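You operate a simulated robot arm through the tools that you are given. There is no shell and no other tool. Be economical: measure what you need, move in short steps, check, and stop when the job is done.

The job below is to be done with a simulated two-armed robot. You get a single attempt, and the scene is never put back.

TASK
Press the scanner check button three times. Pick up the small green colour frame with one hand, pass it to the other hand and put it on the lower shelf of the uplight bench. Put the teal-ringed microphone from the lid of the case marked leads on the lid of the case marked spares. The order is free.

The check looks at the end state, three seconds after you hand in, the way a careful person would. Anything else that was tipped, shoved, dropped, spilled or broken makes it a failure. Lids that push on must go on centred and level and be pressed home; caps that screw on are set level and turned clockwise until they are tight.

THE ROBOT
Two 7-joint arms with two-finger parallel grippers on one trunk, on a base that drives. Base frame: it is fixed to the floor where the robot stands at the start and does not move with it; the origin is under the middle of the robot, x ahead of it, y to its left, z up; the surface under the hand at the start is at about z = 760. Units: mm, rad, N and s.
The left shoulder is at the start at [95, 174, 1122], the right one opposite. With the tool pointing down near the work surface each hand reaches from about 260 to 720 mm from the robot's upright axis, wherever it stands, measured 20 degrees to its own side. Places, roughly: lid of the case marked Spares [-1900, -3500, 700]; lower shelf of the uplight bench [-3000, 4600, 300]; scanner check button [500, 0, 800]; small green colour frame [-5250, 6000, 1250]; teal-ringed microphone (19x6x6 cm) [-4700, -7600, 800]. Payload 3.6 kg a hand.
The TCP of each hand is the grasp point between the finger pads, 30 mm short of the fingertips. In the tool frame z runs along the fingers and y along their closing line. The gripper opens to 110 mm. The fingers are 20 mm wide and 10 mm thick; the gripper's body (48 by 112 mm) begins 55 mm behind the TCP.
Orientation is told as [roll, pitch, yaw] about the base's x, y, z axes, in that order, counted from this pose: with the fingers straight down and closing along the base's y, the tool's x points along the base's -x, its y along +y and its z along -z.

THE INTERFACE
- The arms move only by the tool nudge_tool. It takes "left_moves", "right_moves" or both (then of equal length, played together; a hand with none holds still); each is a list of rows, each an object (a shift or turn left out is 0, a gripper value left out holds the last) with "claw": the finger opening in mm, from 0 to 110; "dp": the shift along the base's x, y, z in mm, a list of three; "turn": the turn, a rotation vector about the base's x, y, z in rad, a list of three. In form: [{"claw": claw, "dp": [x, y, z], "turn": [wx, wy, wz]}, ...]. A call has 1 to 20 rows; each row is the pose to reach, as a shift and turn from the pose commanded when the call began. Each row takes 0.2 s and may step no farther than 50 mm and 0.15 rad from the row before; otherwise, or with a gripper value out of range, the whole call is refused. Where a pose cannot be reached the arm comes as near as it can. A force on the tool above 40 N (or 10 N above the force at the start of the call, whichever is more), or a blocked arm, ends the call early, and 0.2 s more pass. Each finger travels about 153 mm/s and halts on what it meets, pressing with about 36 N; the grip force reading is that of the motor and also rises with nothing between the fingers. The clock runs only during rows and for 0.2 s after the last one: add rows that repeat a pose to give the fingers time. It gives the time, the measured TCP pose, the force on the tool (base axes), the opening and the grip force at its end, in the units of the frame above (readings bear some noise), with the torque about the TCP (base axes, N m) and any sound that the robot's microphone picked up, and new pictures: "views" is both (left out), scene, wrist or none (wrist: the cameras of the hands that moved).
- Cameras (640 x 400 px; columns grow to the right, rows downward): "scene" is now at [194.3, -8.2, 1302.2]; the picture's right is [-0.09, -1.00, 0.00], its down [-0.53, 0.05, -0.85] and it looks along [0.84, -0.08, -0.53] (base axes); focal length 251 px, centre (320, 200). "left" rides on the left gripper at [72, -17, -103] in its tool frame; the picture's right is [0.23, 0.97, 0.00], its down [-0.76, 0.18, -0.62] and it looks along [-0.61, 0.14, 0.78] (tool axes); focal length 222 px, centre (320, 200). "right" rides on the right gripper at [72, 17, -103] in its tool frame; the picture's right is [-0.23, 0.97, 0.00], its down [-0.76, -0.18, -0.62] and it looks along [-0.61, -0.14, 0.78] (tool axes); focal length 222 px, centre (320, 200). There is no depth. A picture from a camera that has moved, and an enlarged one, comes with that camera's place and axes in the base frame and with its lens.
- lift_body(by): slides the trunk up (or, below 0, down) by that many mm; the arms and the scene camera ride with it, the base frame stays. It gives what a move gives, with no picture.
- roll_base(legs): drives the robot by 1 to 6 legs, each [ahead, left, turn to the left] in mm, mm and rad, along the robot's own axes; the way and the turn of a leg run together, so that a leg with both is an arc; at most 1500 mm and 3.142 rad a leg. The arms and the cameras ride along, it lands a little off, and it stops where it bumps. It gives what a move gives, and a new picture of the scene camera.
- turn_head(pan, tilt): turns the head with the scene camera to pan (to the left, within 1.501 rad either way) and tilt (down, from -0.506 to 1.204), counted from straight ahead of the robot. It gives what a move gives, and a new picture of the scene camera.
- zoom(camera, box): a new picture of the part [left, top, right, bottom] of that camera's present view, enlarged. It takes no simulated time.
- hand_in(): hands the job in; it is judged then, once.

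Go step by step. Nothing tells you exact positions but the pictures and the camera data: compare them with the known pose of the tool, close in by small moves and look again before you grip or let go. The budget is 165 turns and 260 pictures, counting those below and the enlarged ones. Unless the task says otherwise, let go and move clear before handing in.

The tools are called as a command line: name --argument value ..., lists and objects as JSON in quotes. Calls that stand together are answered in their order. nudge_tool: Moves the arms, as the interface text tells. Its arguments: {"type":"object","properties":{"left_moves":{"type":"array","items":{"type":"object","properties":{"claw":{"type":"number"},"dp":{"type":"array","items":{"type":"number"}},"turn":{"type":"array","items":{"type":"number"}}}}},"right_moves":{"type":"array","items":{"type":"object","properties":{"claw":{"type":"number"},"dp":{"type":"array","items":{"type":"number"}},"turn":{"type":"array","items":{"type":"number"}}}}},"views":{"type":"string","enum":["both","scene","wrist","none"]}},"required":[]} The other tools are called the same way: lift_body (by) slides the trunk up or down; roll_base (legs) drives the base; turn_head (pan, tilt) turns the head that bears the scene camera; zoom (camera, box) takes an enlarged picture of a part of a camera's view; hand_in () hands the job in.

At the start:

```text
clock: 0.0
left_tool_pos: [518.9, 226.6, 1161.8]
left_tool_rot: [0.0, -0.002, 0.002]
left_ft_force: [0.4, -0.6, -0.6]
left_wrist_torque: [0.03, 0.0, 0.02]
left_gripper_width: 110.1
left_gripper_force: 0.1
right_tool_pos: [413.3, -232.8, 1169.1]
right_tool_rot: [0.001, 0.001, 0.001]
right_ft_force: [-0.3, -0.6, -0.5]
right_wrist_torque: [0.04, -0.04, 0.01]
right_gripper_width: 110.1
right_gripper_force: 0.0
trunk travel left (down, up): [-240.0, 523.0]
robot x, y, heading: [0.2, -2.8, -0.001]
head pan, tilt: [-0.093, 0.557]
```

scene: 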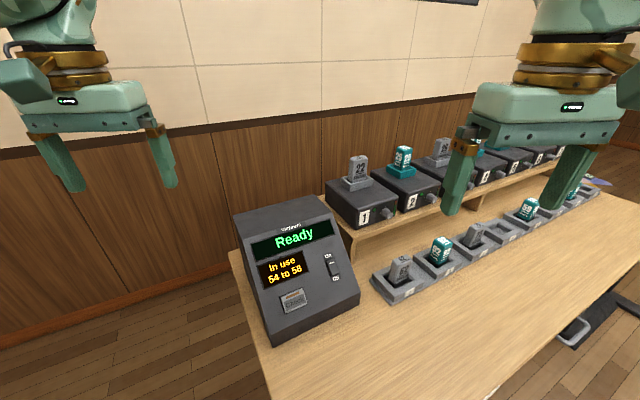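
right: 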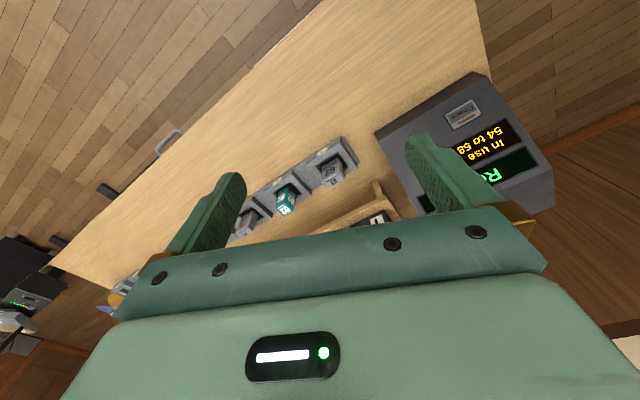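
left: 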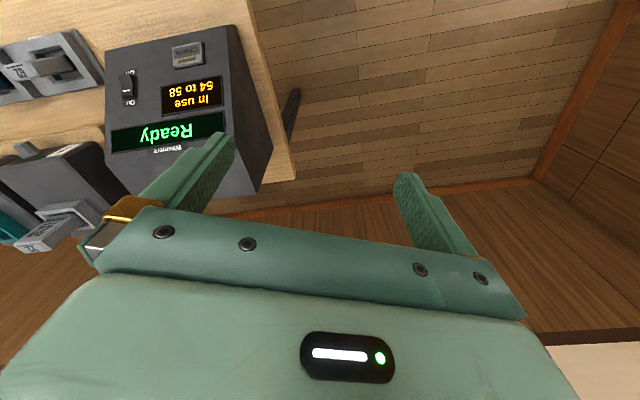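

I see a scanner console with a "Ready" display, a rocker switch and a small grey button at lower left. I'll zoom in on it first.

zoom --camera "scene" --box '[220, 190, 380, 350]'

zoom --camera "left" --box '[100, 20, 280, 200]'

```text
2.50 times, centred on (300, 270) of scene
camera zoom: at [194.3, -8.2, 1302.2], right [-0.09, -1.0, 0.0], down [-0.53, 0.05, -0.85], along [0.84, -0.08, -0.53], focal length 627 px, centre (370, 25)
```

zoom: 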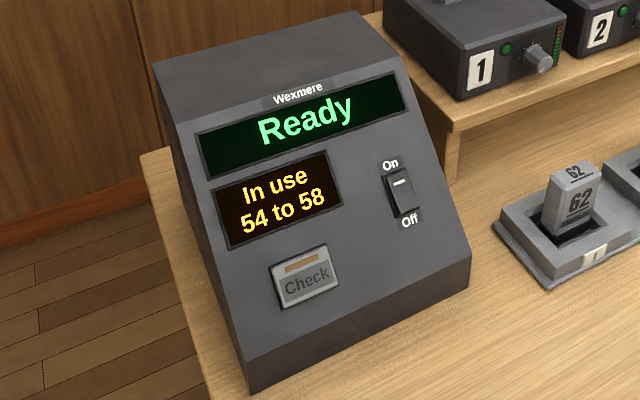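

```text
2.22 times, centred on (190, 110) of left
camera zoom: at [446.6, 210.8, 1265.2], right [-0.23, 0.97, 0.0], down [0.76, 0.18, 0.62], along [0.61, 0.14, -0.78], focal length 494 px, centre (609, 400)
```

zoom: 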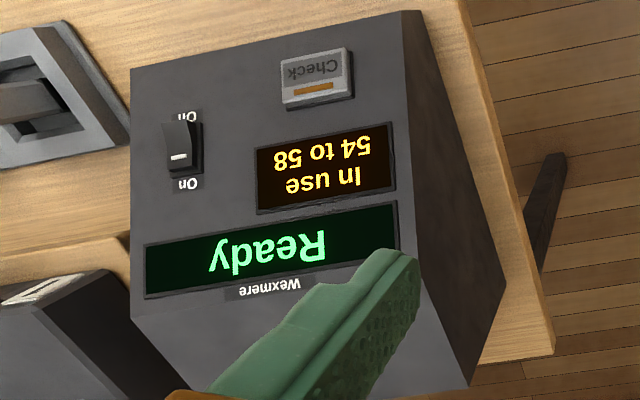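

The check button is at about [535, 15, 840], on a panel sloped about 45° and turned a bit. I'll bring the closed right hand to a standoff along the panel normal.

nudge_tool --right_moves '[{"claw": 0, "dp": [5, 26, -30], "turn": [0.039, -0.09, 0]}, {"dp": [10, 53, -59], "turn": [0.078, -0.18, 0]}, {"dp": [14, 79, -89], "turn": [0.118, -0.27, 0]}, {"dp": [19, 106, -119], "turn": [0.157, -0.36, 0]}, {"dp": [24, 132, -148], "turn": [0.196, -0.45, 0]}, {"dp": [28, 158, -178], "turn": [0.235, -0.54, 0]}, {"dp": [33, 185, -207], "turn": [0.275, -0.63, 0]}, {"dp": [38, 211, -237], "turn": [0.314, -0.72, 0]}, {"dp": [38, 211, -237], "turn": [0.314, -0.72, 0]}]'

```text
clock: 2.0
left_tool_pos: [519.2, 226.5, 1162.0]
left_tool_rot: [0.002, -0.004, 0.0]
left_ft_force: [-0.4, -0.9, 0.7]
left_wrist_torque: [0.02, 0.01, 0.02]
left_gripper_width: 110.4
left_gripper_force: 0.0
right_tool_pos: [451.2, -23.3, 931.3]
right_tool_rot: [0.384, -0.704, -0.141]
right_ft_force: [-0.1, -0.4, -0.3]
right_wrist_torque: [0.04, 0.0, 0.0]
right_gripper_width: 0.1
right_gripper_force: 36.1
trunk travel left (down, up): [-240.0, 523.0]
robot x, y, heading: [-1.2, -0.6, 0.001]
head pan, tilt: [-0.093, 0.557]
camera scene: at [194.7, -10.0, 1302.1], right [-0.09, -1.0, 0.0], down [-0.53, 0.05, -0.85], along [0.84, -0.08, -0.53], focal length 251 px, centre (320, 200)
camera right: at [329.2, -28.5, 961.7], right [0.07, 0.9, 0.42], down [0.19, -0.43, 0.88], along [0.98, 0.02, -0.2], focal length 222 px, centre (320, 200)
```

scene: 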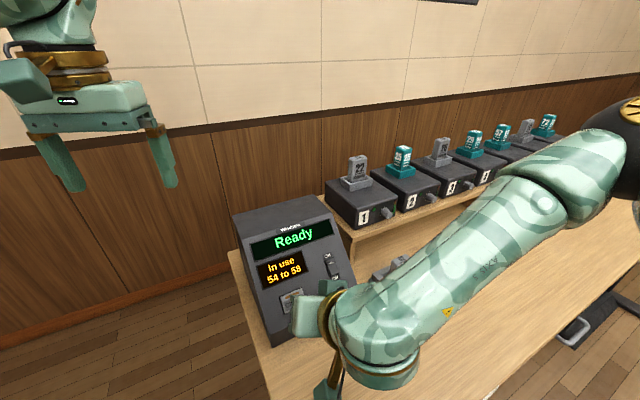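
right: 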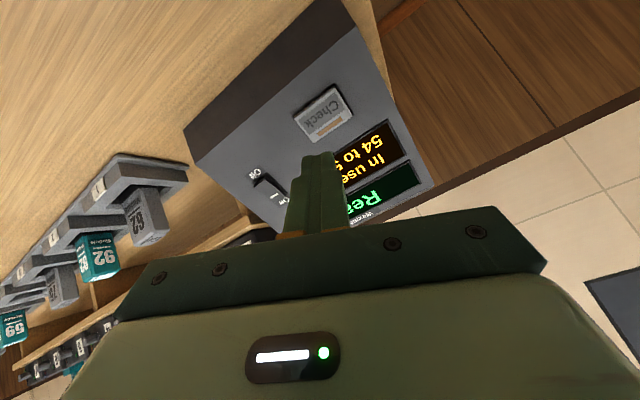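

The wrist camera confirms the button at [535, 15, 840], right in line with the fingertips. I'll advance along the finger axis.

nudge_tool --right_moves '[{"dp": [26, 11.5, -28]}, {"dp": [48, 21, -52]}, {"dp": [55, 24, -60]}, {"dp": [55, 24, -60]}]'

```text
clock: 3.0
left_tool_pos: [520.2, 227.8, 1161.4]
left_tool_rot: [0.0, -0.002, 0.003]
left_ft_force: [-0.5, -0.6, 0.2]
left_wrist_torque: [0.03, -0.04, 0.02]
left_gripper_width: 109.9
left_gripper_force: 0.1
right_tool_pos: [485.7, -9.3, 894.1]
right_tool_rot: [0.375, -0.705, -0.141]
right_ft_force: [0.3, 0.7, -0.1]
right_wrist_torque: [-0.02, -0.02, 0.03]
right_gripper_width: 0.0
right_gripper_force: 35.8
right hand out of reach, approached as far as the arm can: row 2, 3, 4
trunk travel left (down, up): [-240.0, 523.0]
robot x, y, heading: [-2.4, 3.5, -0.002]
head pan, tilt: [-0.093, 0.557]
camera scene: at [194.3, -8.4, 1302.2], right [-0.09, -1.0, 0.0], down [-0.53, 0.05, -0.85], along [0.84, -0.08, -0.53], focal length 251 px, centre (320, 200)
camera right: at [363.2, -13.3, 926.1], right [0.07, 0.91, 0.42], down [0.19, -0.43, 0.88], along [0.98, 0.02, -0.2], focal length 222 px, centre (320, 200)
```

scene: 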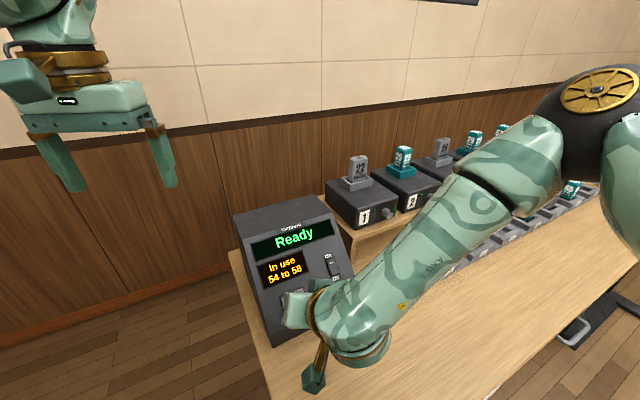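
right: 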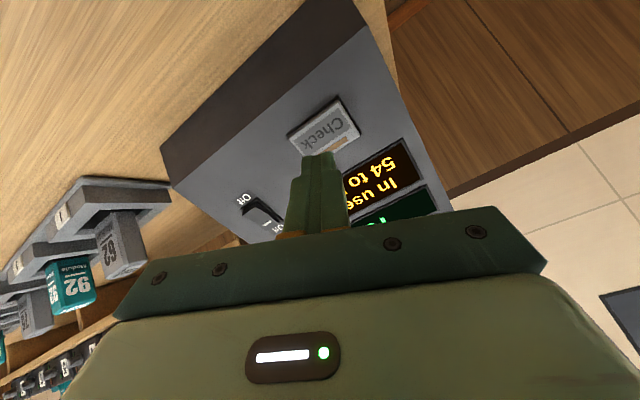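

The arm is too folded here, so I'll back the base up 150 mm.

roll_base --legs '[[-150, 0, 0]]'

```text
clock: 4.4
left_tool_pos: [365.6, 227.8, 1161.1]
left_tool_rot: [-0.001, -0.003, 0.002]
left_ft_force: [0.3, -0.2, 0.5]
left_wrist_torque: [0.02, -0.02, -0.01]
left_gripper_width: 109.9
left_gripper_force: 0.1
right_tool_pos: [333.7, -8.7, 895.4]
right_tool_rot: [0.375, -0.704, -0.142]
right_ft_force: [-1.0, 0.1, 0.7]
right_wrist_torque: [-0.01, 0.01, -0.07]
right_gripper_width: 0.1
right_gripper_force: 35.7
trunk travel left (down, up): [-240.0, 523.0]
robot x, y, heading: [-150.0, 0.3, 0.001]
head pan, tilt: [-0.093, 0.557]
camera scene: at [41.1, -7.9, 1302.5], right [-0.09, -1.0, 0.0], down [-0.53, 0.05, -0.85], along [0.85, -0.08, -0.53], focal length 251 px, centre (320, 200)
```

scene: 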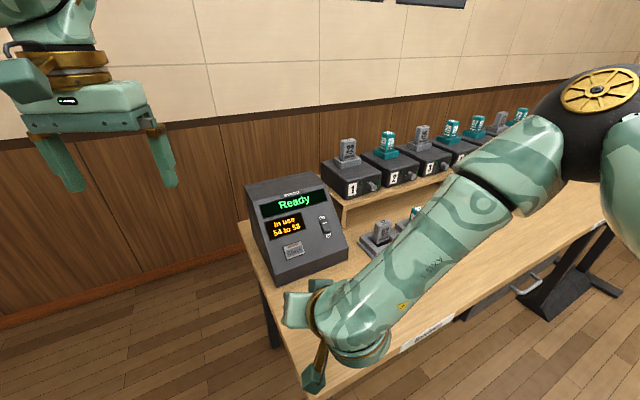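

nudge_tool --right_moves '[{"dp": [45, 0, 5]}, {"dp": [90, -2, 10]}, {"dp": [130, -2, 10]}, {"dp": [130, -2, 10]}]' --views "wrist"

```text
clock: 5.4
left_tool_pos: [366.5, 228.3, 1162.4]
left_tool_rot: [-0.001, -0.004, 0.002]
left_ft_force: [0.0, -1.4, 0.3]
left_wrist_torque: [0.02, 0.0, -0.02]
left_gripper_width: 110.0
left_gripper_force: 0.1
right_tool_pos: [466.9, -10.5, 906.8]
right_tool_rot: [0.374, -0.703, -0.141]
right_ft_force: [0.2, -0.3, 1.4]
right_wrist_torque: [-0.02, -0.01, 0.0]
right_gripper_width: 0.0
right_gripper_force: 35.7
trunk travel left (down, up): [-240.0, 523.0]
robot x, y, heading: [-152.6, -2.4, -0.001]
head pan, tilt: [-0.093, 0.557]
camera right: at [343.2, -14.6, 936.9], right [0.07, 0.91, 0.42], down [0.19, -0.42, 0.89], along [0.98, 0.02, -0.2], focal length 222 px, centre (320, 200)
```

right: 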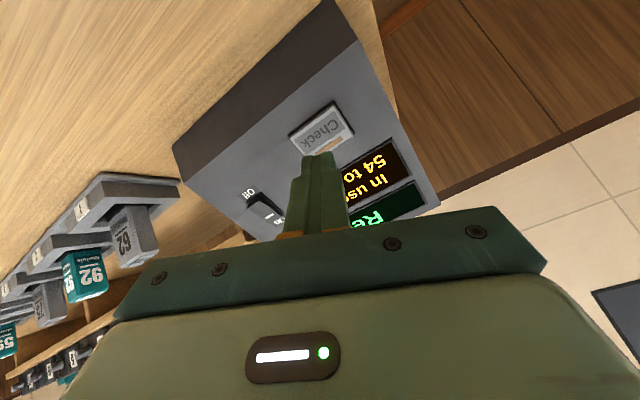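

nudge_tool --right_moves '[{"dp": [20, 8, -20]}, {"dp": [41, 17, -40]}, {"dp": [41, 17, -40]}]' --views "wrist"

```text
clock: 6.2
left_tool_pos: [367.3, 228.9, 1162.1]
left_tool_rot: [-0.001, 0.0, 0.001]
left_ft_force: [-0.1, -0.5, -0.4]
left_wrist_torque: [0.03, 0.0, 0.04]
left_gripper_width: 109.9
left_gripper_force: 0.0
right_tool_pos: [506.2, 6.4, 866.5]
right_tool_rot: [0.377, -0.703, -0.143]
right_ft_force: [0.1, 0.3, 0.1]
right_wrist_torque: [0.03, 0.02, 0.02]
right_gripper_width: 0.1
right_gripper_force: 35.9
trunk travel left (down, up): [-240.0, 523.0]
robot x, y, heading: [-153.1, 0.4, -0.004]
head pan, tilt: [-0.093, 0.557]
camera right: at [383.4, 1.9, 896.5], right [0.07, 0.91, 0.42], down [0.19, -0.42, 0.88], along [0.98, 0.02, -0.2], focal length 222 px, centre (320, 200)
```

right: 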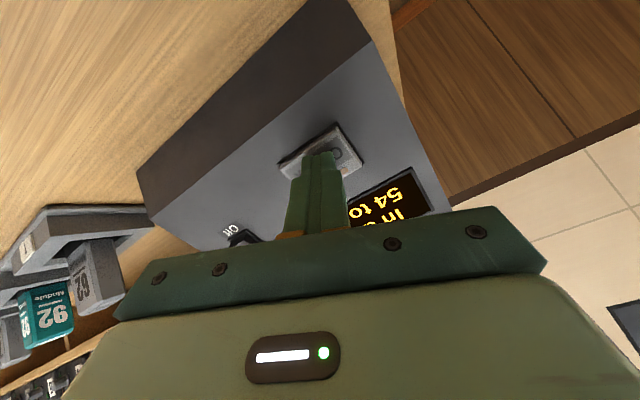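

Aligned over the button; now a slow press.

nudge_tool --right_moves '[{"dp": [2.6, 1.1, -2.8]}, {"dp": [4.6, 2, -4.9]}, {"dp": [6.5, 2.8, -7.1]}, {"dp": [8.4, 3.7, -9.2]}, {"dp": [10.4, 4.5, -11.3]}, {"dp": [12.3, 5.4, -13.4]}]'

```text
clock: 7.5
left_tool_pos: [362.2, 225.2, 1164.9]
left_tool_rot: [0.002, -0.007, 0.0]
left_ft_force: [-0.9, 0.3, 0.2]
left_wrist_torque: [-0.01, -0.01, -0.02]
left_gripper_width: 110.0
left_gripper_force: 0.1
right_tool_pos: [513.2, 8.5, 858.4]
right_tool_rot: [0.381, -0.709, -0.145]
right_ft_force: [-24.3, -10.9, 21.2]
right_wrist_torque: [-0.22, 0.08, -0.03]
right_gripper_width: 0.0
right_gripper_force: 36.2
trunk travel left (down, up): [-240.0, 523.0]
robot x, y, heading: [-153.2, 1.0, -0.005]
head pan, tilt: [-0.093, 0.557]
heard: click
stopped in row 6 (right hand): the force on the tool passed its limit at 43 N (the readings are from after the stop); the commanded pose is now the measured one
camera scene: at [36.3, -10.4, 1303.2], right [-0.09, -1.0, 0.0], down [-0.52, 0.05, -0.85], along [0.85, -0.08, -0.53], focal length 251 px, centre (320, 200)
camera right: at [389.6, 5.0, 888.3], right [0.07, 0.9, 0.42], down [0.18, -0.43, 0.89], along [0.98, 0.02, -0.2], focal length 222 px, centre (320, 200)
```

scene: 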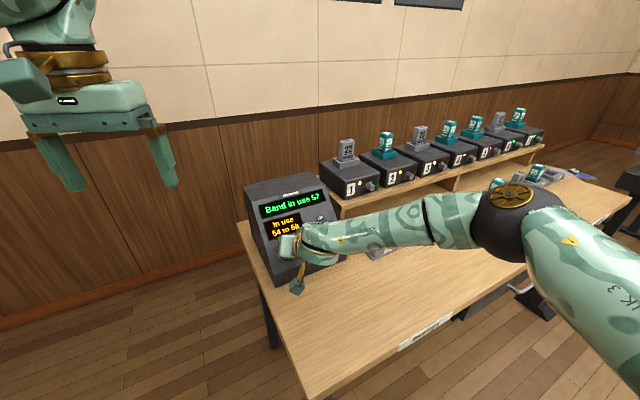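
right: 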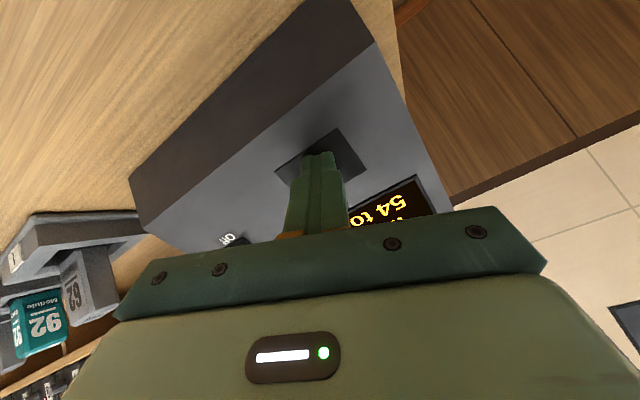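

A click: the display reads "Band in use 57(?)". I'll release and watch.

nudge_tool --right_moves '[{"dp": [-6, -2.6, 6.5]}, {"dp": [-12, -5, 13]}, {"dp": [-12, -5, 13]}]' --views "none"

zoom --camera "scene" --box '[230, 170, 360, 290]'

```text
clock: 8.3
left_tool_pos: [368.0, 228.4, 1161.3]
left_tool_rot: [-0.001, 0.0, 0.0]
left_ft_force: [-0.2, 0.3, 0.2]
left_wrist_torque: [0.0, 0.0, 0.03]
left_gripper_width: 109.9
left_gripper_force: 0.0
right_tool_pos: [503.3, 7.4, 866.1]
right_tool_rot: [0.376, -0.702, -0.143]
right_ft_force: [0.2, 0.0, 0.0]
right_wrist_torque: [0.04, -0.03, 0.03]
right_gripper_width: 0.0
right_gripper_force: 36.1
trunk travel left (down, up): [-240.0, 523.0]
robot x, y, heading: [-153.1, -4.2, -0.001]
head pan, tilt: [-0.093, 0.557]
```

```text
3.33 times, centred on (295, 230) of scene
camera zoom: at [42.6, -8.2, 1302.1], right [-0.09, -1.0, 0.0], down [-0.53, 0.05, -0.85], along [0.84, -0.08, -0.53], focal length 836 px, centre (403, 100)
```

zoom: 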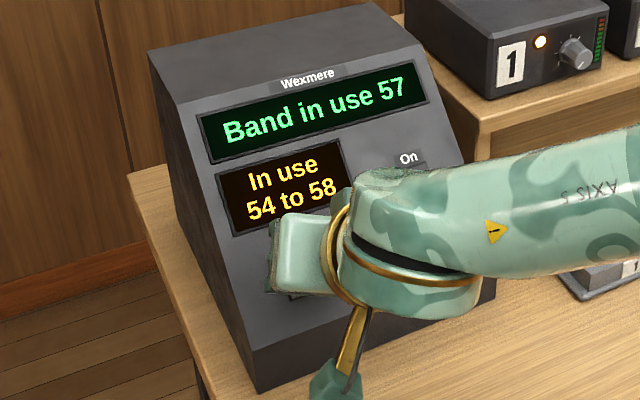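

One press registered. Second press.

nudge_tool --right_moves '[{"dp": [3, 1.1, -3.2]}, {"dp": [6, 2.4, -6.5]}, {"dp": [8, 3.2, -8.7]}, {"dp": [9.5, 3.8, -10.3]}, {"dp": [11, 4.4, -12]}, {"dp": [12.5, 5, -13.6]}, {"dp": [14, 5.6, -15]}]' --views "none"

zoom --camera "scene" --box '[230, 170, 360, 290]'

nudge_tool --right_moves '[{"dp": [-6, -2.6, 6.5]}, {"dp": [-12, -5, 13]}, {"dp": [-12, -5, 13]}, {"dp": [-12, -5, 13]}]' --views "none"

zoom --camera "scene" --box '[230, 170, 360, 290]'

```text
clock: 9.8
left_tool_pos: [362.6, 223.6, 1163.5]
left_tool_rot: [0.002, -0.009, 0.0]
left_ft_force: [-1.3, 0.3, 0.5]
left_wrist_torque: [0.02, -0.05, -0.03]
left_gripper_width: 110.1
left_gripper_force: 0.0
right_tool_pos: [514.1, 7.9, 858.3]
right_tool_rot: [0.383, -0.707, -0.147]
right_ft_force: [-23.8, -10.6, 20.2]
right_wrist_torque: [-0.21, 0.1, -0.01]
right_gripper_width: 0.0
right_gripper_force: 36.3
trunk travel left (down, up): [-240.0, 523.0]
robot x, y, heading: [-154.5, -1.7, -0.004]
head pan, tilt: [-0.093, 0.557]
heard: click
stopped in row 7 (right hand): the force on the tool passed its limit at 43 N (the readings are from after the stop); the commanded pose is now the measured one
```

```text
3.33 times, centred on (295, 230) of scene
camera zoom: at [36.1, -11.0, 1303.2], right [-0.1, -1.0, 0.0], down [-0.52, 0.05, -0.85], along [0.85, -0.08, -0.53], focal length 836 px, centre (403, 100)
```

zoom: 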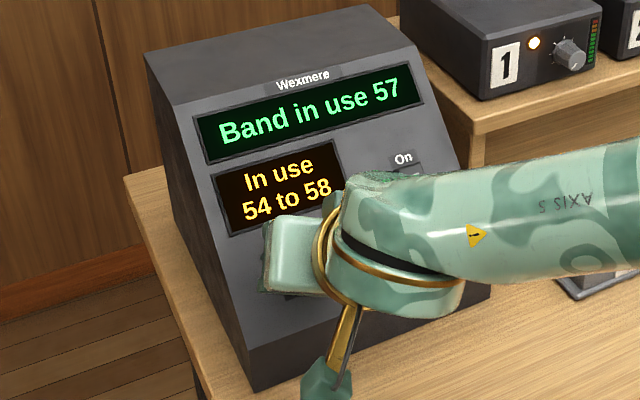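

```text
clock: 10.8
left_tool_pos: [366.0, 226.8, 1161.0]
left_tool_rot: [-0.001, -0.002, 0.0]
left_ft_force: [0.2, 0.9, 0.5]
left_wrist_torque: [-0.01, 0.02, 0.03]
left_gripper_width: 109.9
left_gripper_force: 0.0
right_tool_pos: [505.5, 4.8, 866.8]
right_tool_rot: [0.376, -0.704, -0.146]
right_ft_force: [0.3, -0.1, -0.4]
right_wrist_torque: [-0.03, 0.0, 0.04]
right_gripper_width: 0.1
right_gripper_force: 35.8
trunk travel left (down, up): [-240.0, 523.0]
robot x, y, heading: [-156.1, 3.2, -0.005]
head pan, tilt: [-0.093, 0.557]
```

```text
3.33 times, centred on (295, 230) of scene
camera zoom: at [42.0, -8.9, 1302.1], right [-0.09, -1.0, 0.0], down [-0.53, 0.05, -0.85], along [0.84, -0.08, -0.53], focal length 836 px, centre (403, 100)
```

zoom: 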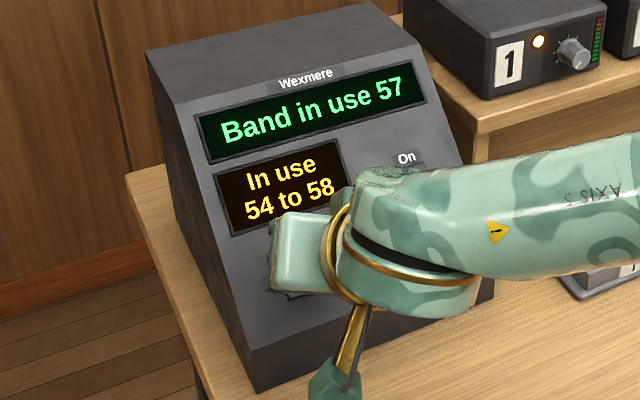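

Second click heard. Third press, then back right out.

nudge_tool --right_moves '[{"dp": [3, 1.2, -3.2]}, {"dp": [6, 2.6, -6.5]}, {"dp": [8, 3.4, -8.7]}, {"dp": [9.5, 4, -10.3]}, {"dp": [11, 4.6, -12]}, {"dp": [12.5, 5.2, -13.6]}, {"dp": [14, 5.8, -15]}]' --views "none"

nudge_tool --right_moves '[{"dp": [-6, -2.6, 6.5]}, {"dp": [-12, -5, 13]}, {"dp": [-38, -16, 41]}, {"dp": [-64, -27, 69]}, {"dp": [-80, -35, 90]}, {"dp": [-80, -35, 90]}]' --views "scene"

```text
clock: 12.3
left_tool_pos: [362.4, 223.5, 1164.4]
left_tool_rot: [0.001, -0.006, -0.002]
left_ft_force: [0.0, 0.1, 0.0]
left_wrist_torque: [0.03, -0.03, -0.02]
left_gripper_width: 109.6
left_gripper_force: 0.0
right_tool_pos: [513.0, 9.1, 857.6]
right_tool_rot: [0.383, -0.708, -0.149]
right_ft_force: [-25.3, -10.0, 19.8]
right_wrist_torque: [-0.24, 0.14, 0.06]
right_gripper_width: 0.3
right_gripper_force: 35.9
trunk travel left (down, up): [-240.0, 523.0]
robot x, y, heading: [-149.7, -1.1, -0.01]
head pan, tilt: [-0.093, 0.557]
heard: click
stopped in row 7 (right hand): the force on the tool passed its limit at 43 N (the readings are from after the stop); the commanded pose is now the measured one
```

```text
clock: 13.7
left_tool_pos: [367.3, 225.1, 1161.7]
left_tool_rot: [-0.001, -0.002, -0.002]
left_ft_force: [-0.4, 0.0, 0.9]
left_wrist_torque: [-0.01, -0.01, 0.0]
left_gripper_width: 110.2
left_gripper_force: 0.1
right_tool_pos: [435.4, -24.9, 943.9]
right_tool_rot: [0.379, -0.704, -0.147]
right_ft_force: [0.1, -0.6, 0.1]
right_wrist_torque: [0.02, -0.04, 0.0]
right_gripper_width: 0.1
right_gripper_force: 35.9
trunk travel left (down, up): [-240.0, 523.0]
robot x, y, heading: [-152.1, -0.0, -0.003]
head pan, tilt: [-0.093, 0.557]
camera scene: at [41.9, -9.2, 1302.1], right [-0.1, -1.0, 0.0], down [-0.53, 0.05, -0.85], along [0.84, -0.08, -0.53], focal length 251 px, centre (320, 200)
```

scene: 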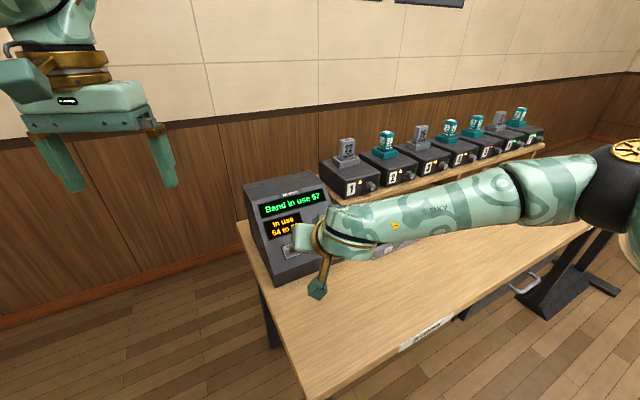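

Three clicks heard. I'll restore the right arm to a carry pose, then back off and look around.

nudge_tool --right_moves '[{"dp": [-20, -23, 25], "turn": [-0.035, 0.08, 0]}, {"dp": [-39, -46, 50], "turn": [-0.07, 0.16, 0]}, {"dp": [-58, -69, 75], "turn": [-0.105, 0.24, 0]}, {"dp": [-77, -92, 100], "turn": [-0.14, 0.32, 0]}, {"dp": [-97, -116, 125], "turn": [-0.174, 0.4, 0]}, {"dp": [-116, -139, 150], "turn": [-0.21, 0.48, 0]}, {"dp": [-135, -162, 175], "turn": [-0.244, 0.56, 0]}, {"dp": [-155, -185, 200], "turn": [-0.28, 0.64, 0]}, {"dp": [-174, -208, 225], "turn": [-0.314, 0.72, 0]}, {"dp": [-174, -208, 225], "turn": [-0.314, 0.72, 0]}]' --views "none"

roll_base --legs '[[-500, 0, 0], [0, 0, 1.57]]'

turn_head --pan 1.0 --tilt 0.2

turn_head --pan 0.0 --tilt 0.2

```text
clock: 15.9
left_tool_pos: [367.7, 225.1, 1160.5]
left_tool_rot: [0.0, -0.001, -0.003]
left_ft_force: [-0.4, -0.6, 0.7]
left_wrist_torque: [-0.02, 0.0, -0.02]
left_gripper_width: 110.2
left_gripper_force: 0.1
right_tool_pos: [263.4, -233.2, 1169.0]
right_tool_rot: [-0.004, 0.004, -0.003]
right_ft_force: [0.2, -1.0, -0.3]
right_wrist_torque: [0.03, 0.0, -0.02]
right_gripper_width: 0.0
right_gripper_force: 35.9
trunk travel left (down, up): [-240.0, 523.0]
robot x, y, heading: [-149.6, -0.3, -0.004]
head pan, tilt: [-0.093, 0.557]
```

```text
clock: 22.7
left_tool_pos: [-886.5, 519.5, 1161.9]
left_tool_rot: [0.0, -0.001, 1.573]
left_ft_force: [-0.4, -0.5, 0.0]
left_wrist_torque: [-0.02, 0.01, 0.02]
left_gripper_width: 110.2
left_gripper_force: 0.1
right_tool_pos: [-427.4, 416.7, 1168.6]
right_tool_rot: [-0.006, -0.001, 1.571]
right_ft_force: [-0.5, -0.8, -0.2]
right_wrist_torque: [0.03, -0.01, 0.0]
right_gripper_width: 0.0
right_gripper_force: 35.6
trunk travel left (down, up): [-240.0, 523.0]
robot x, y, heading: [-661.2, 0.2, 1.571]
head pan, tilt: [-0.093, 0.557]
camera scene: at [-651.7, 196.3, 1302.2], right [1.0, -0.09, 0.0], down [-0.05, -0.53, -0.85], along [0.08, 0.84, -0.53], focal length 251 px, centre (320, 200)
```

scene: 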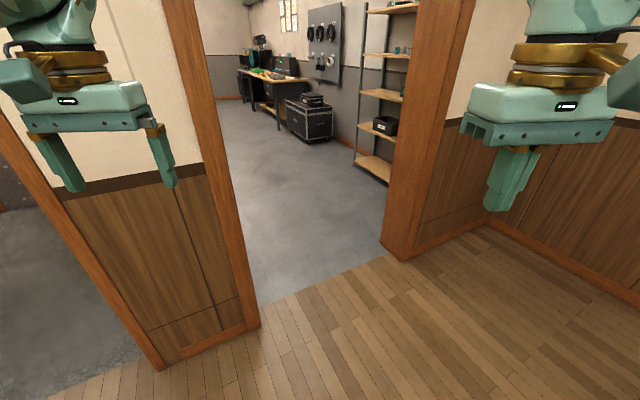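

```text
clock: 24.0
left_tool_pos: [-886.0, 519.9, 1161.4]
left_tool_rot: [-0.001, -0.001, 1.572]
left_ft_force: [-0.6, 0.0, 0.1]
left_wrist_torque: [0.02, 0.02, 0.01]
left_gripper_width: 109.9
left_gripper_force: 0.1
right_tool_pos: [-426.8, 417.6, 1167.8]
right_tool_rot: [-0.007, -0.001, 1.57]
right_ft_force: [0.6, -0.2, -0.4]
right_wrist_torque: [0.01, -0.02, -0.02]
right_gripper_width: 0.0
right_gripper_force: 35.8
trunk travel left (down, up): [-240.0, 523.0]
robot x, y, heading: [-661.8, 0.6, 1.575]
head pan, tilt: [1.0, 0.201]
camera scene: at [-738.2, 157.4, 1335.1], right [0.54, 0.84, 0.0], down [0.17, -0.11, -0.98], along [-0.82, 0.53, -0.2], focal length 251 px, centre (320, 200)
```

scene: 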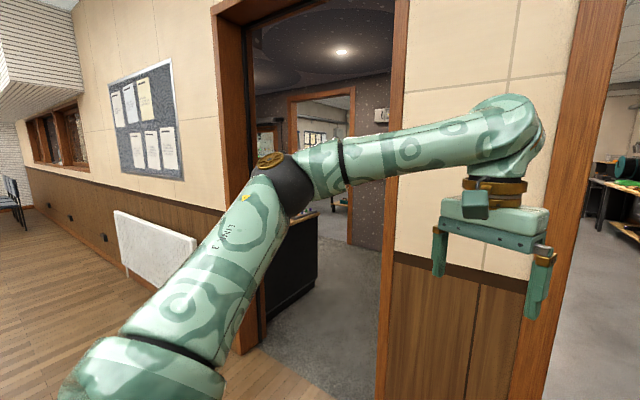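

```text
clock: 25.3
left_tool_pos: [-886.7, 519.4, 1162.2]
left_tool_rot: [0.001, -0.002, 1.572]
left_ft_force: [0.1, 0.1, 0.3]
left_wrist_torque: [0.0, 0.01, 0.01]
left_gripper_width: 110.2
left_gripper_force: 0.1
right_tool_pos: [-427.5, 416.9, 1168.4]
right_tool_rot: [-0.005, -0.001, 1.571]
right_ft_force: [0.1, -0.2, 0.2]
right_wrist_torque: [0.02, -0.02, 0.0]
right_gripper_width: 0.0
right_gripper_force: 36.2
trunk travel left (down, up): [-240.0, 523.0]
robot x, y, heading: [-658.1, 0.0, 1.571]
head pan, tilt: [0.0, 0.201]
camera scene: at [-659.9, 200.2, 1335.1], right [1.0, 0.0, 0.0], down [0.0, -0.2, -0.98], along [0.0, 0.98, -0.2], focal length 251 px, centre (320, 200)
```

scene: 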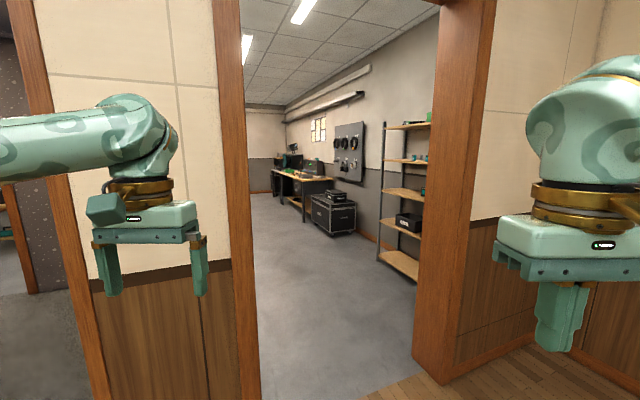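

The building is turned about 23° from the base frame. A doorway into a workshop is ahead; I'll square up with the wall and centre on that door.

roll_base --legs '[[0, 0, 0.405], [0, -640, 0]]'

```text
clock: 30.1
left_tool_pos: [-477.8, 643.6, 1161.9]
left_tool_rot: [0.001, -0.001, 1.973]
left_ft_force: [0.8, -0.6, -0.1]
left_wrist_torque: [-0.02, 0.02, -0.01]
left_gripper_width: 110.1
left_gripper_force: 0.1
right_tool_pos: [-15.0, 727.2, 1169.1]
right_tool_rot: [-0.004, 0.0, 1.973]
right_ft_force: [0.0, -0.4, 0.7]
right_wrist_torque: [0.02, 0.04, 0.0]
right_gripper_width: 0.2
right_gripper_force: 35.7
trunk travel left (down, up): [-240.0, 523.0]
robot x, y, heading: [-63.6, 252.7, 1.974]
head pan, tilt: [0.0, 0.201]
camera scene: at [-144.0, 437.9, 1335.1], right [0.92, 0.39, 0.0], down [0.08, -0.18, -0.98], along [-0.38, 0.9, -0.2], focal length 251 px, centre (320, 200)
```

scene: 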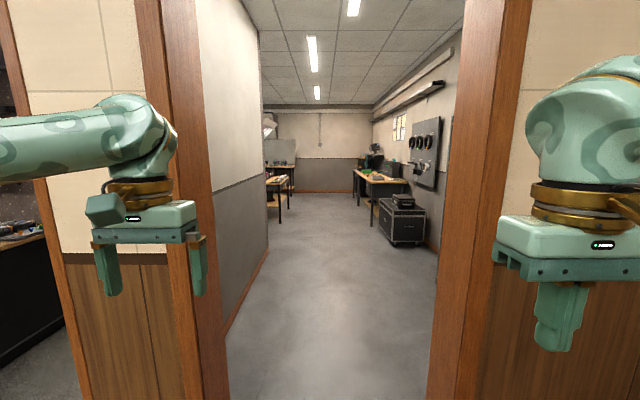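

Well aligned; shift right a touch and drive through the door into the workshop.

roll_base --legs '[[0, -42, 0], [1500, 0, 0], [1400, 0, 0]]'

turn_head --pan 0.7 --tilt 0.2

```text
clock: 35.2
left_tool_pos: [-762.8, 1554.8, 1116.6]
left_tool_rot: [0.049, 0.09, 1.963]
left_ft_force: [-2.1, 1.9, 0.4]
left_wrist_torque: [-0.14, -0.13, -0.01]
left_gripper_width: 110.3
left_gripper_force: 0.1
right_tool_pos: [-245.8, 1667.9, 1096.1]
right_tool_rot: [0.024, 0.072, 1.565]
right_ft_force: [-1.5, 0.4, -2.1]
right_wrist_torque: [-0.09, -0.19, 0.03]
right_gripper_width: 0.1
right_gripper_force: 35.5
trunk travel left (down, up): [-240.0, 523.0]
robot x, y, heading: [-394.3, 1115.7, 1.956]
head pan, tilt: [0.0, 0.201]
stopped in leg 2: the robot was blocked; the commanded pose is now the measured one
camera scene: at [-529.1, 1238.5, 1342.9], right [0.93, 0.37, 0.06], down [0.12, -0.14, -0.98], along [-0.36, 0.92, -0.17], focal length 251 px, centre (320, 200)
```

scene: 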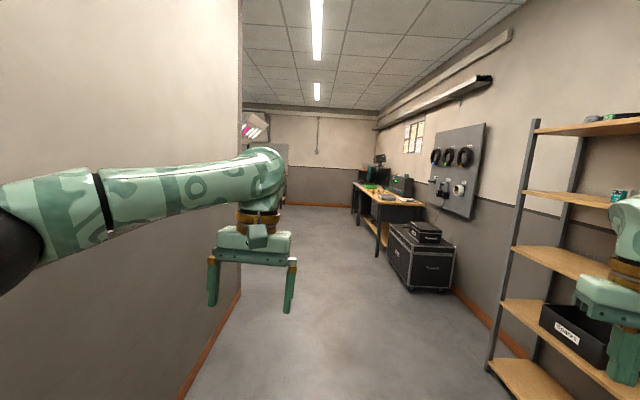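

```text
clock: 36.3
left_tool_pos: [-762.7, 1554.8, 1124.6]
left_tool_rot: [0.043, 0.066, 1.98]
left_ft_force: [-0.4, -0.1, 1.0]
left_wrist_torque: [0.01, -0.03, -0.06]
left_gripper_width: 110.0
left_gripper_force: 0.0
right_tool_pos: [-258.9, 1667.5, 1105.8]
right_tool_rot: [0.032, 0.062, 1.607]
right_ft_force: [1.2, -0.7, 0.4]
right_wrist_torque: [-0.02, 0.0, -0.02]
right_gripper_width: 0.0
right_gripper_force: 36.0
trunk travel left (down, up): [-240.0, 523.0]
robot x, y, heading: [-399.3, 1122.1, 1.962]
head pan, tilt: [0.7, 0.201]
camera scene: at [-573.3, 1197.8, 1339.3], right [0.46, 0.89, 0.06], down [0.21, -0.04, -0.98], along [-0.86, 0.46, -0.21], focal length 251 px, centre (320, 200)
```

scene: 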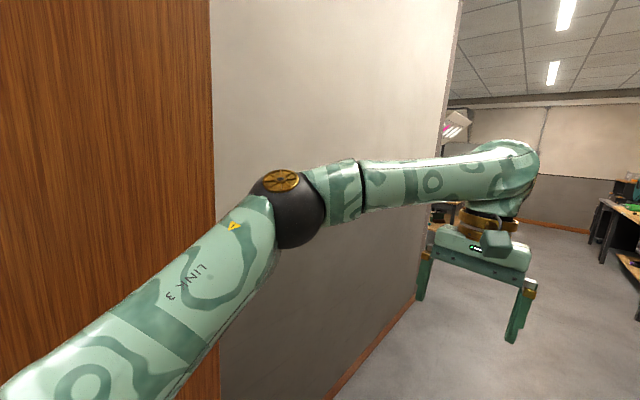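

The right arm bumped the door jamb (too wide with elbows out). I'll back out and look at the right elbow.

roll_base --legs '[[-800, 0, 0]]'

turn_head --pan -1.0 --tilt 0.3

```text
clock: 37.0
left_tool_pos: [-721.3, 1598.1, 1071.5]
left_tool_rot: [0.22, 0.137, 1.907]
left_ft_force: [-2.3, -0.2, -0.1]
left_wrist_torque: [0.06, -0.19, 0.04]
left_gripper_width: 110.0
left_gripper_force: 0.0
right_tool_pos: [-211.5, 1739.2, 1033.2]
right_tool_rot: [0.027, 0.15, 1.366]
right_ft_force: [2.5, 0.6, 0.5]
right_wrist_torque: [0.01, 0.16, -0.02]
right_gripper_width: 0.0
right_gripper_force: 36.2
trunk travel left (down, up): [-240.0, 523.0]
robot x, y, heading: [-406.7, 1118.1, 1.979]
head pan, tilt: [0.7, 0.201]
stopped in leg 1: the robot was blocked; the commanded pose is now the measured one
camera scene: at [-577.4, 1212.2, 1337.2], right [0.45, 0.89, 0.05], down [0.21, -0.05, -0.98], along [-0.87, 0.45, -0.21], focal length 251 px, centre (320, 200)
```

scene: 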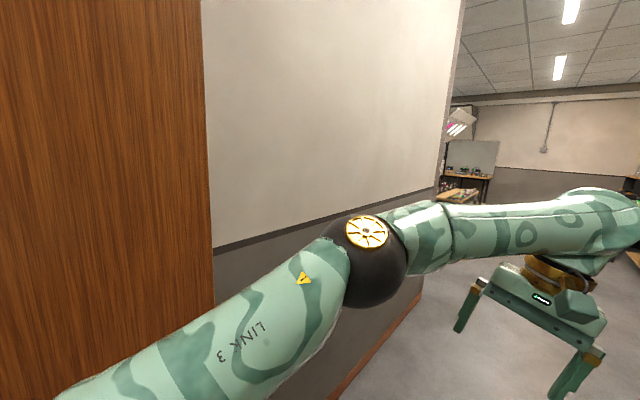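

```text
clock: 38.8
left_tool_pos: [-725.9, 1595.8, 1086.3]
left_tool_rot: [0.196, 0.11, 1.944]
left_ft_force: [-0.3, 0.7, -0.3]
left_wrist_torque: [-0.01, 0.04, 0.01]
left_gripper_width: 109.9
left_gripper_force: 0.1
right_tool_pos: [-223.3, 1742.6, 1044.3]
right_tool_rot: [0.044, 0.134, 1.397]
right_ft_force: [0.1, -0.1, -0.9]
right_wrist_torque: [0.01, 0.01, 0.02]
right_gripper_width: 0.0
right_gripper_force: 35.7
trunk travel left (down, up): [-240.0, 523.0]
robot x, y, heading: [-405.6, 1123.3, 2.003]
head pan, tilt: [-1.0, 0.3]
camera scene: at [-440.9, 1251.3, 1334.3], right [0.84, -0.54, 0.0], down [-0.13, -0.21, -0.97], along [0.53, 0.81, -0.25], focal length 251 px, centre (320, 200)
```

scene: 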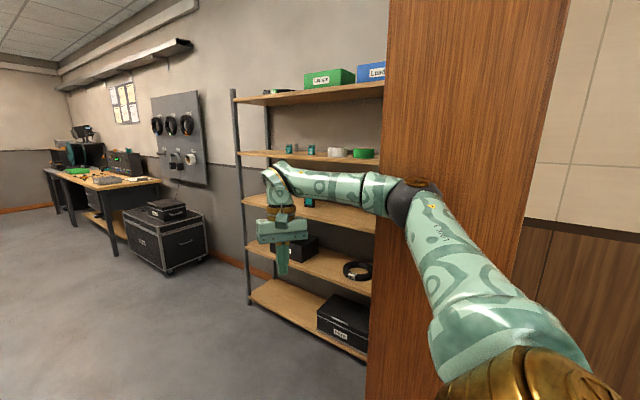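

Both elbows nearly fill the doorway. I'll stretch both hands forward and inward to draw the elbows in.

nudge_tool --left_moves '[{"dp": [0, 32, 10]}, {"dp": [0, 64, 20]}, {"dp": [0, 96, 30]}, {"dp": [0, 128, 40]}, {"dp": [-2, 160, 50]}, {"dp": [-2, 160, 50]}]' --right_moves '[{"dp": [-22, 23, 10], "turn": [0, 0, 0.1]}, {"dp": [-45, 46, 20], "turn": [0, 0, 0.2]}, {"dp": [-68, 70, 30], "turn": [0, 0, 0.3]}, {"dp": [-90, 92, 40], "turn": [0, 0, 0.4]}, {"dp": [-113, 115, 50], "turn": [0, 0, 0.5]}, {"dp": [-113, 115, 50], "turn": [0, 0, 0.57]}]' --views "scene"

```text
clock: 39.1
left_tool_pos: [-715.9, 1632.7, 1073.4]
left_tool_rot: [0.199, 0.155, 1.954]
left_ft_force: [-6.8, 2.3, 2.4]
left_wrist_torque: [-0.17, -0.57, 0.18]
left_gripper_width: 109.9
left_gripper_force: 0.0
right_tool_pos: [-237.3, 1782.2, 1012.2]
right_tool_rot: [0.047, 0.173, 1.415]
right_ft_force: [-3.2, -0.8, -0.2]
right_wrist_torque: [0.06, -0.24, 0.07]
right_gripper_width: 0.0
right_gripper_force: 35.9
right hand out of reach, approached as far as the arm can: row 1
trunk travel left (down, up): [-240.0, 523.0]
robot x, y, heading: [-418.6, 1125.7, 2.016]
head pan, tilt: [-1.0, 0.3]
stopped in row 1 (left hand): the arm was blocked; the commanded pose is now the measured one
camera scene: at [-438.3, 1282.1, 1328.6], right [0.85, -0.52, 0.01], down [-0.14, -0.24, -0.96], along [0.51, 0.82, -0.27], focal length 251 px, centre (320, 200)
```

scene: 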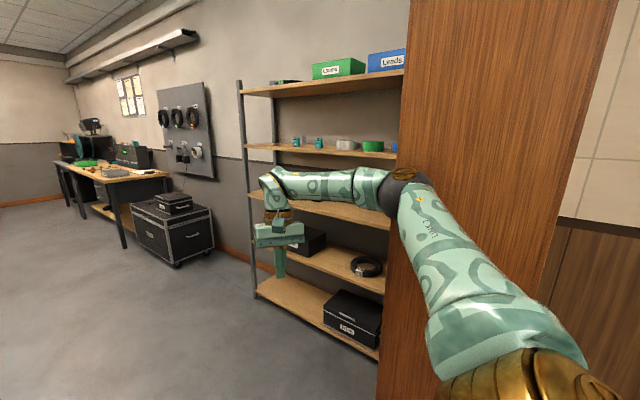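

The right elbow is wedged on the right jamb while the left side has room. I'll slide left.

roll_base --legs '[[0, 120, -0.03]]'

```text
clock: 40.4
left_tool_pos: [-787.0, 1602.1, 1075.3]
left_tool_rot: [0.203, 0.163, 1.9]
left_ft_force: [-0.3, 0.1, 0.1]
left_wrist_torque: [0.02, -0.05, 0.02]
left_gripper_width: 109.9
left_gripper_force: 0.1
right_tool_pos: [-307.8, 1724.9, 1010.6]
right_tool_rot: [0.063, 0.176, 1.431]
right_ft_force: [-1.0, -0.6, 0.8]
right_wrist_torque: [0.0, -0.02, 0.0]
right_gripper_width: 0.0
right_gripper_force: 36.5
trunk travel left (down, up): [-240.0, 523.0]
robot x, y, heading: [-521.8, 1076.3, 1.972]
head pan, tilt: [-1.0, 0.3]
camera scene: at [-515.5, 1250.8, 1325.8], right [0.83, -0.56, 0.0], down [-0.16, -0.24, -0.96], along [0.54, 0.79, -0.3], focal length 251 px, centre (320, 200)
```

scene: 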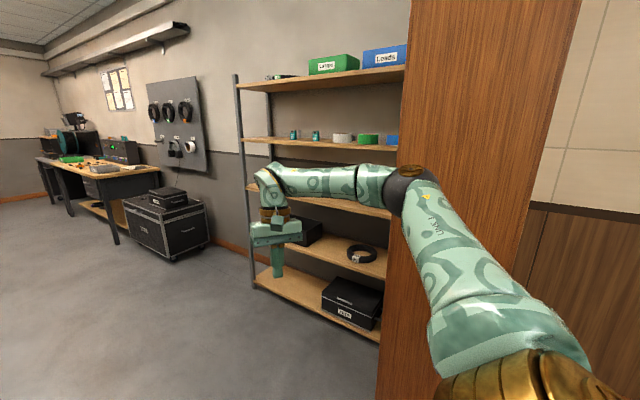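

Free and level again. Now bring the right hand inward and up, the left hand a little outward.

nudge_tool --left_moves '[{"dp": [-23, -10, 10]}, {"dp": [-46, -20, 20]}, {"dp": [-69, -30, 30]}, {"dp": [-92, -39, 40]}, {"dp": [-115, -49, 60]}, {"dp": [-115, -49, 80]}, {"dp": [-115, -49, 80]}]' --right_moves '[{"dp": [-30, -13, 20], "turn": [0, 0, 0.08]}, {"dp": [-60, -26, 40], "turn": [0, 0, 0.16]}, {"dp": [-90, -39, 60], "turn": [0, 0, 0.24]}, {"dp": [-120, -52, 80], "turn": [0, 0, 0.32]}, {"dp": [-150, -65, 100], "turn": [0, 0, 0.4]}, {"dp": [-180, -77, 120], "turn": [0, 0, 0.48]}, {"dp": [-202, -86, 140], "turn": [0, 0, 0.54]}]' --views "scene"

```text
clock: 42.0
left_tool_pos: [-911.3, 1590.7, 1125.5]
left_tool_rot: [0.205, 0.154, 1.898]
left_ft_force: [-0.5, -0.7, 0.5]
left_wrist_torque: [0.01, 0.01, -0.03]
left_gripper_width: 110.0
left_gripper_force: 0.1
left hand out of reach, approached as far as the arm can: row 1, 2, 3, 4, 5, 6, 7
right_tool_pos: [-494.2, 1608.7, 1114.1]
right_tool_rot: [0.066, 0.177, 1.936]
right_ft_force: [0.4, -0.4, 0.3]
right_wrist_torque: [-0.01, -0.05, 0.01]
right_gripper_width: 0.2
right_gripper_force: 35.9
right hand out of reach, approached as far as the arm can: row 1, 2, 3, 4, 5, 6, 7
trunk travel left (down, up): [-240.0, 523.0]
robot x, y, heading: [-524.9, 1073.7, 1.975]
head pan, tilt: [-1.0, 0.3]
camera scene: at [-514.4, 1250.2, 1325.9], right [0.83, -0.56, 0.0], down [-0.17, -0.24, -0.96], along [0.54, 0.79, -0.3], focal length 251 px, centre (320, 200)
```

scene: 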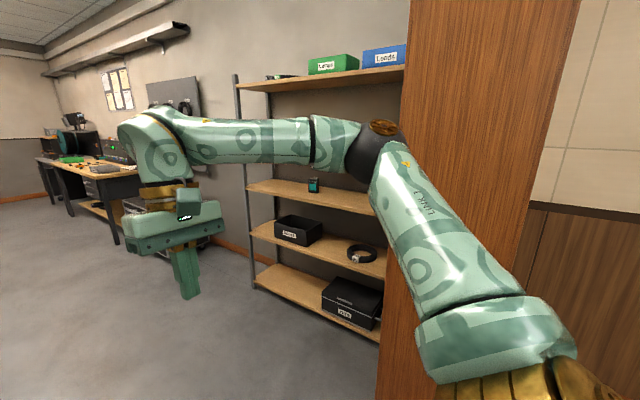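

The right elbow is now well inside. Continue forward through the door.

roll_base --legs '[[1000, 0, 0]]'

turn_head --pan 0.2 --tilt 0.2

```text
clock: 47.1
left_tool_pos: [-1301.6, 2508.6, 1123.4]
left_tool_rot: [0.205, 0.155, 1.901]
left_ft_force: [-0.2, -0.1, -0.5]
left_wrist_torque: [-0.01, 0.03, 0.01]
left_gripper_width: 109.8
left_gripper_force: 0.1
right_tool_pos: [-885.1, 2529.8, 1112.6]
right_tool_rot: [0.064, 0.178, 1.935]
right_ft_force: [-0.2, 0.4, -0.2]
right_wrist_torque: [0.01, -0.01, 0.04]
right_gripper_width: 0.1
right_gripper_force: 35.6
trunk travel left (down, up): [-240.0, 523.0]
robot x, y, heading: [-916.4, 1992.8, 1.975]
head pan, tilt: [-1.0, 0.3]
camera scene: at [-904.2, 2168.8, 1325.7], right [0.83, -0.56, 0.0], down [-0.17, -0.25, -0.96], along [0.54, 0.79, -0.3], focal length 251 px, centre (320, 200)
```

scene: 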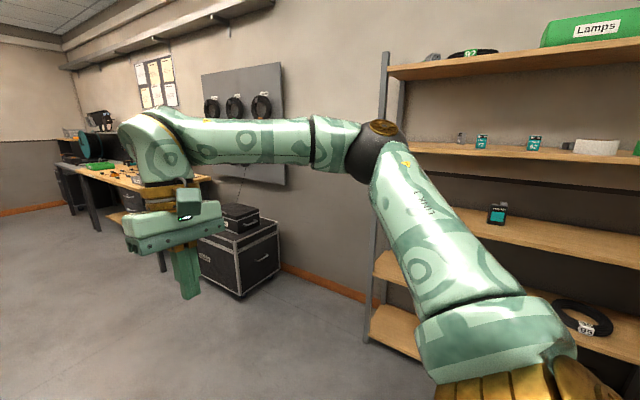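

```text
clock: 48.5
left_tool_pos: [-1301.0, 2508.6, 1124.9]
left_tool_rot: [0.203, 0.155, 1.899]
left_ft_force: [0.0, 1.2, 0.1]
left_wrist_torque: [-0.03, 0.01, -0.01]
left_gripper_width: 110.0
left_gripper_force: 0.1
right_tool_pos: [-884.3, 2528.3, 1113.1]
right_tool_rot: [0.064, 0.179, 1.934]
right_ft_force: [-0.3, -0.3, 0.3]
right_wrist_torque: [0.0, 0.0, 0.03]
right_gripper_width: 0.0
right_gripper_force: 35.6
trunk travel left (down, up): [-240.0, 523.0]
robot x, y, heading: [-912.2, 1994.1, 1.971]
head pan, tilt: [0.201, 0.201]
camera scene: at [-1009.4, 2168.0, 1335.1], right [0.82, 0.57, 0.0], down [0.11, -0.16, -0.98], along [-0.56, 0.81, -0.2], focal length 251 px, centre (320, 200)
```

scene: 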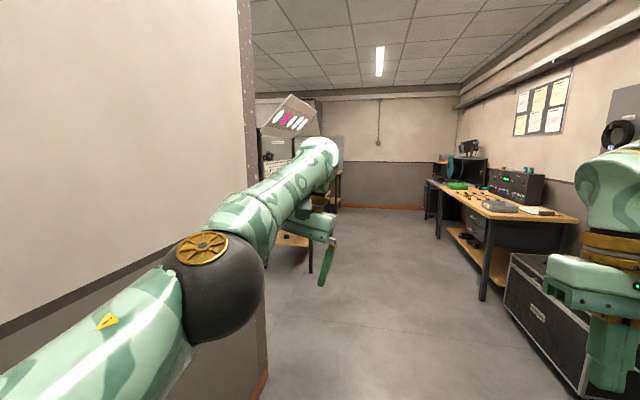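

Clear ahead. Drive forward another 1.4 m, easing right of the left wall.

roll_base --legs '[[500, -120, 0], [1000, 0, 0]]'

turn_head --pan 0.6 --tilt 0.2

```text
clock: 56.3
left_tool_pos: [-1775.7, 3929.6, 1124.9]
left_tool_rot: [0.204, 0.155, 1.9]
left_ft_force: [0.0, 1.3, 0.2]
left_wrist_torque: [-0.02, 0.0, 0.01]
left_gripper_width: 109.9
left_gripper_force: 0.1
right_tool_pos: [-1357.5, 3951.2, 1113.3]
right_tool_rot: [0.064, 0.176, 1.935]
right_ft_force: [0.9, -0.1, -0.7]
right_wrist_torque: [0.02, 0.02, 0.01]
right_gripper_width: 0.0
right_gripper_force: 36.5
trunk travel left (down, up): [-240.0, 523.0]
robot x, y, heading: [-1387.0, 3414.7, 1.978]
head pan, tilt: [0.201, 0.201]
camera scene: at [-1482.6, 3590.0, 1335.0], right [0.82, 0.57, 0.0], down [0.11, -0.16, -0.98], along [-0.56, 0.81, -0.2], focal length 251 px, centre (320, 200)
```

scene: 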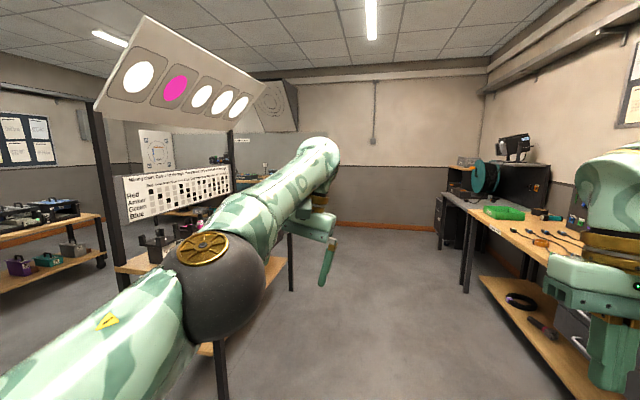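

```text
clock: 57.1
left_tool_pos: [-1775.2, 3929.6, 1124.4]
left_tool_rot: [0.203, 0.155, 1.899]
left_ft_force: [0.8, -0.2, -0.8]
left_wrist_torque: [-0.02, 0.0, 0.03]
left_gripper_width: 109.9
left_gripper_force: 0.1
right_tool_pos: [-1357.9, 3949.2, 1113.6]
right_tool_rot: [0.064, 0.176, 1.936]
right_ft_force: [0.1, 0.9, 0.5]
right_wrist_torque: [0.0, -0.01, 0.0]
right_gripper_width: 0.0
right_gripper_force: 35.6
trunk travel left (down, up): [-240.0, 523.0]
robot x, y, heading: [-1387.3, 3415.0, 1.98]
head pan, tilt: [0.6, 0.201]
camera scene: at [-1508.0, 3563.1, 1335.1], right [0.54, 0.84, 0.0], down [0.17, -0.11, -0.98], along [-0.83, 0.53, -0.2], focal length 251 px, centre (320, 200)
```

scene: 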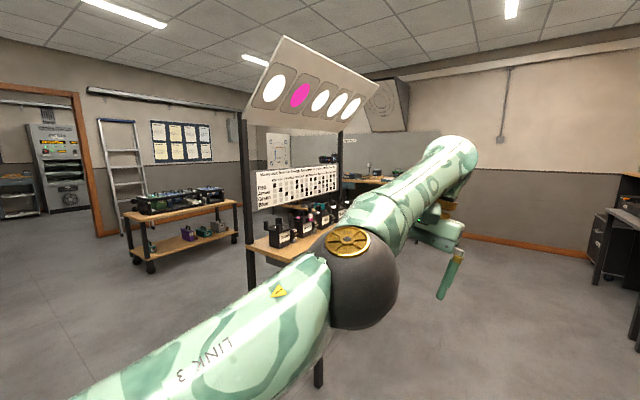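

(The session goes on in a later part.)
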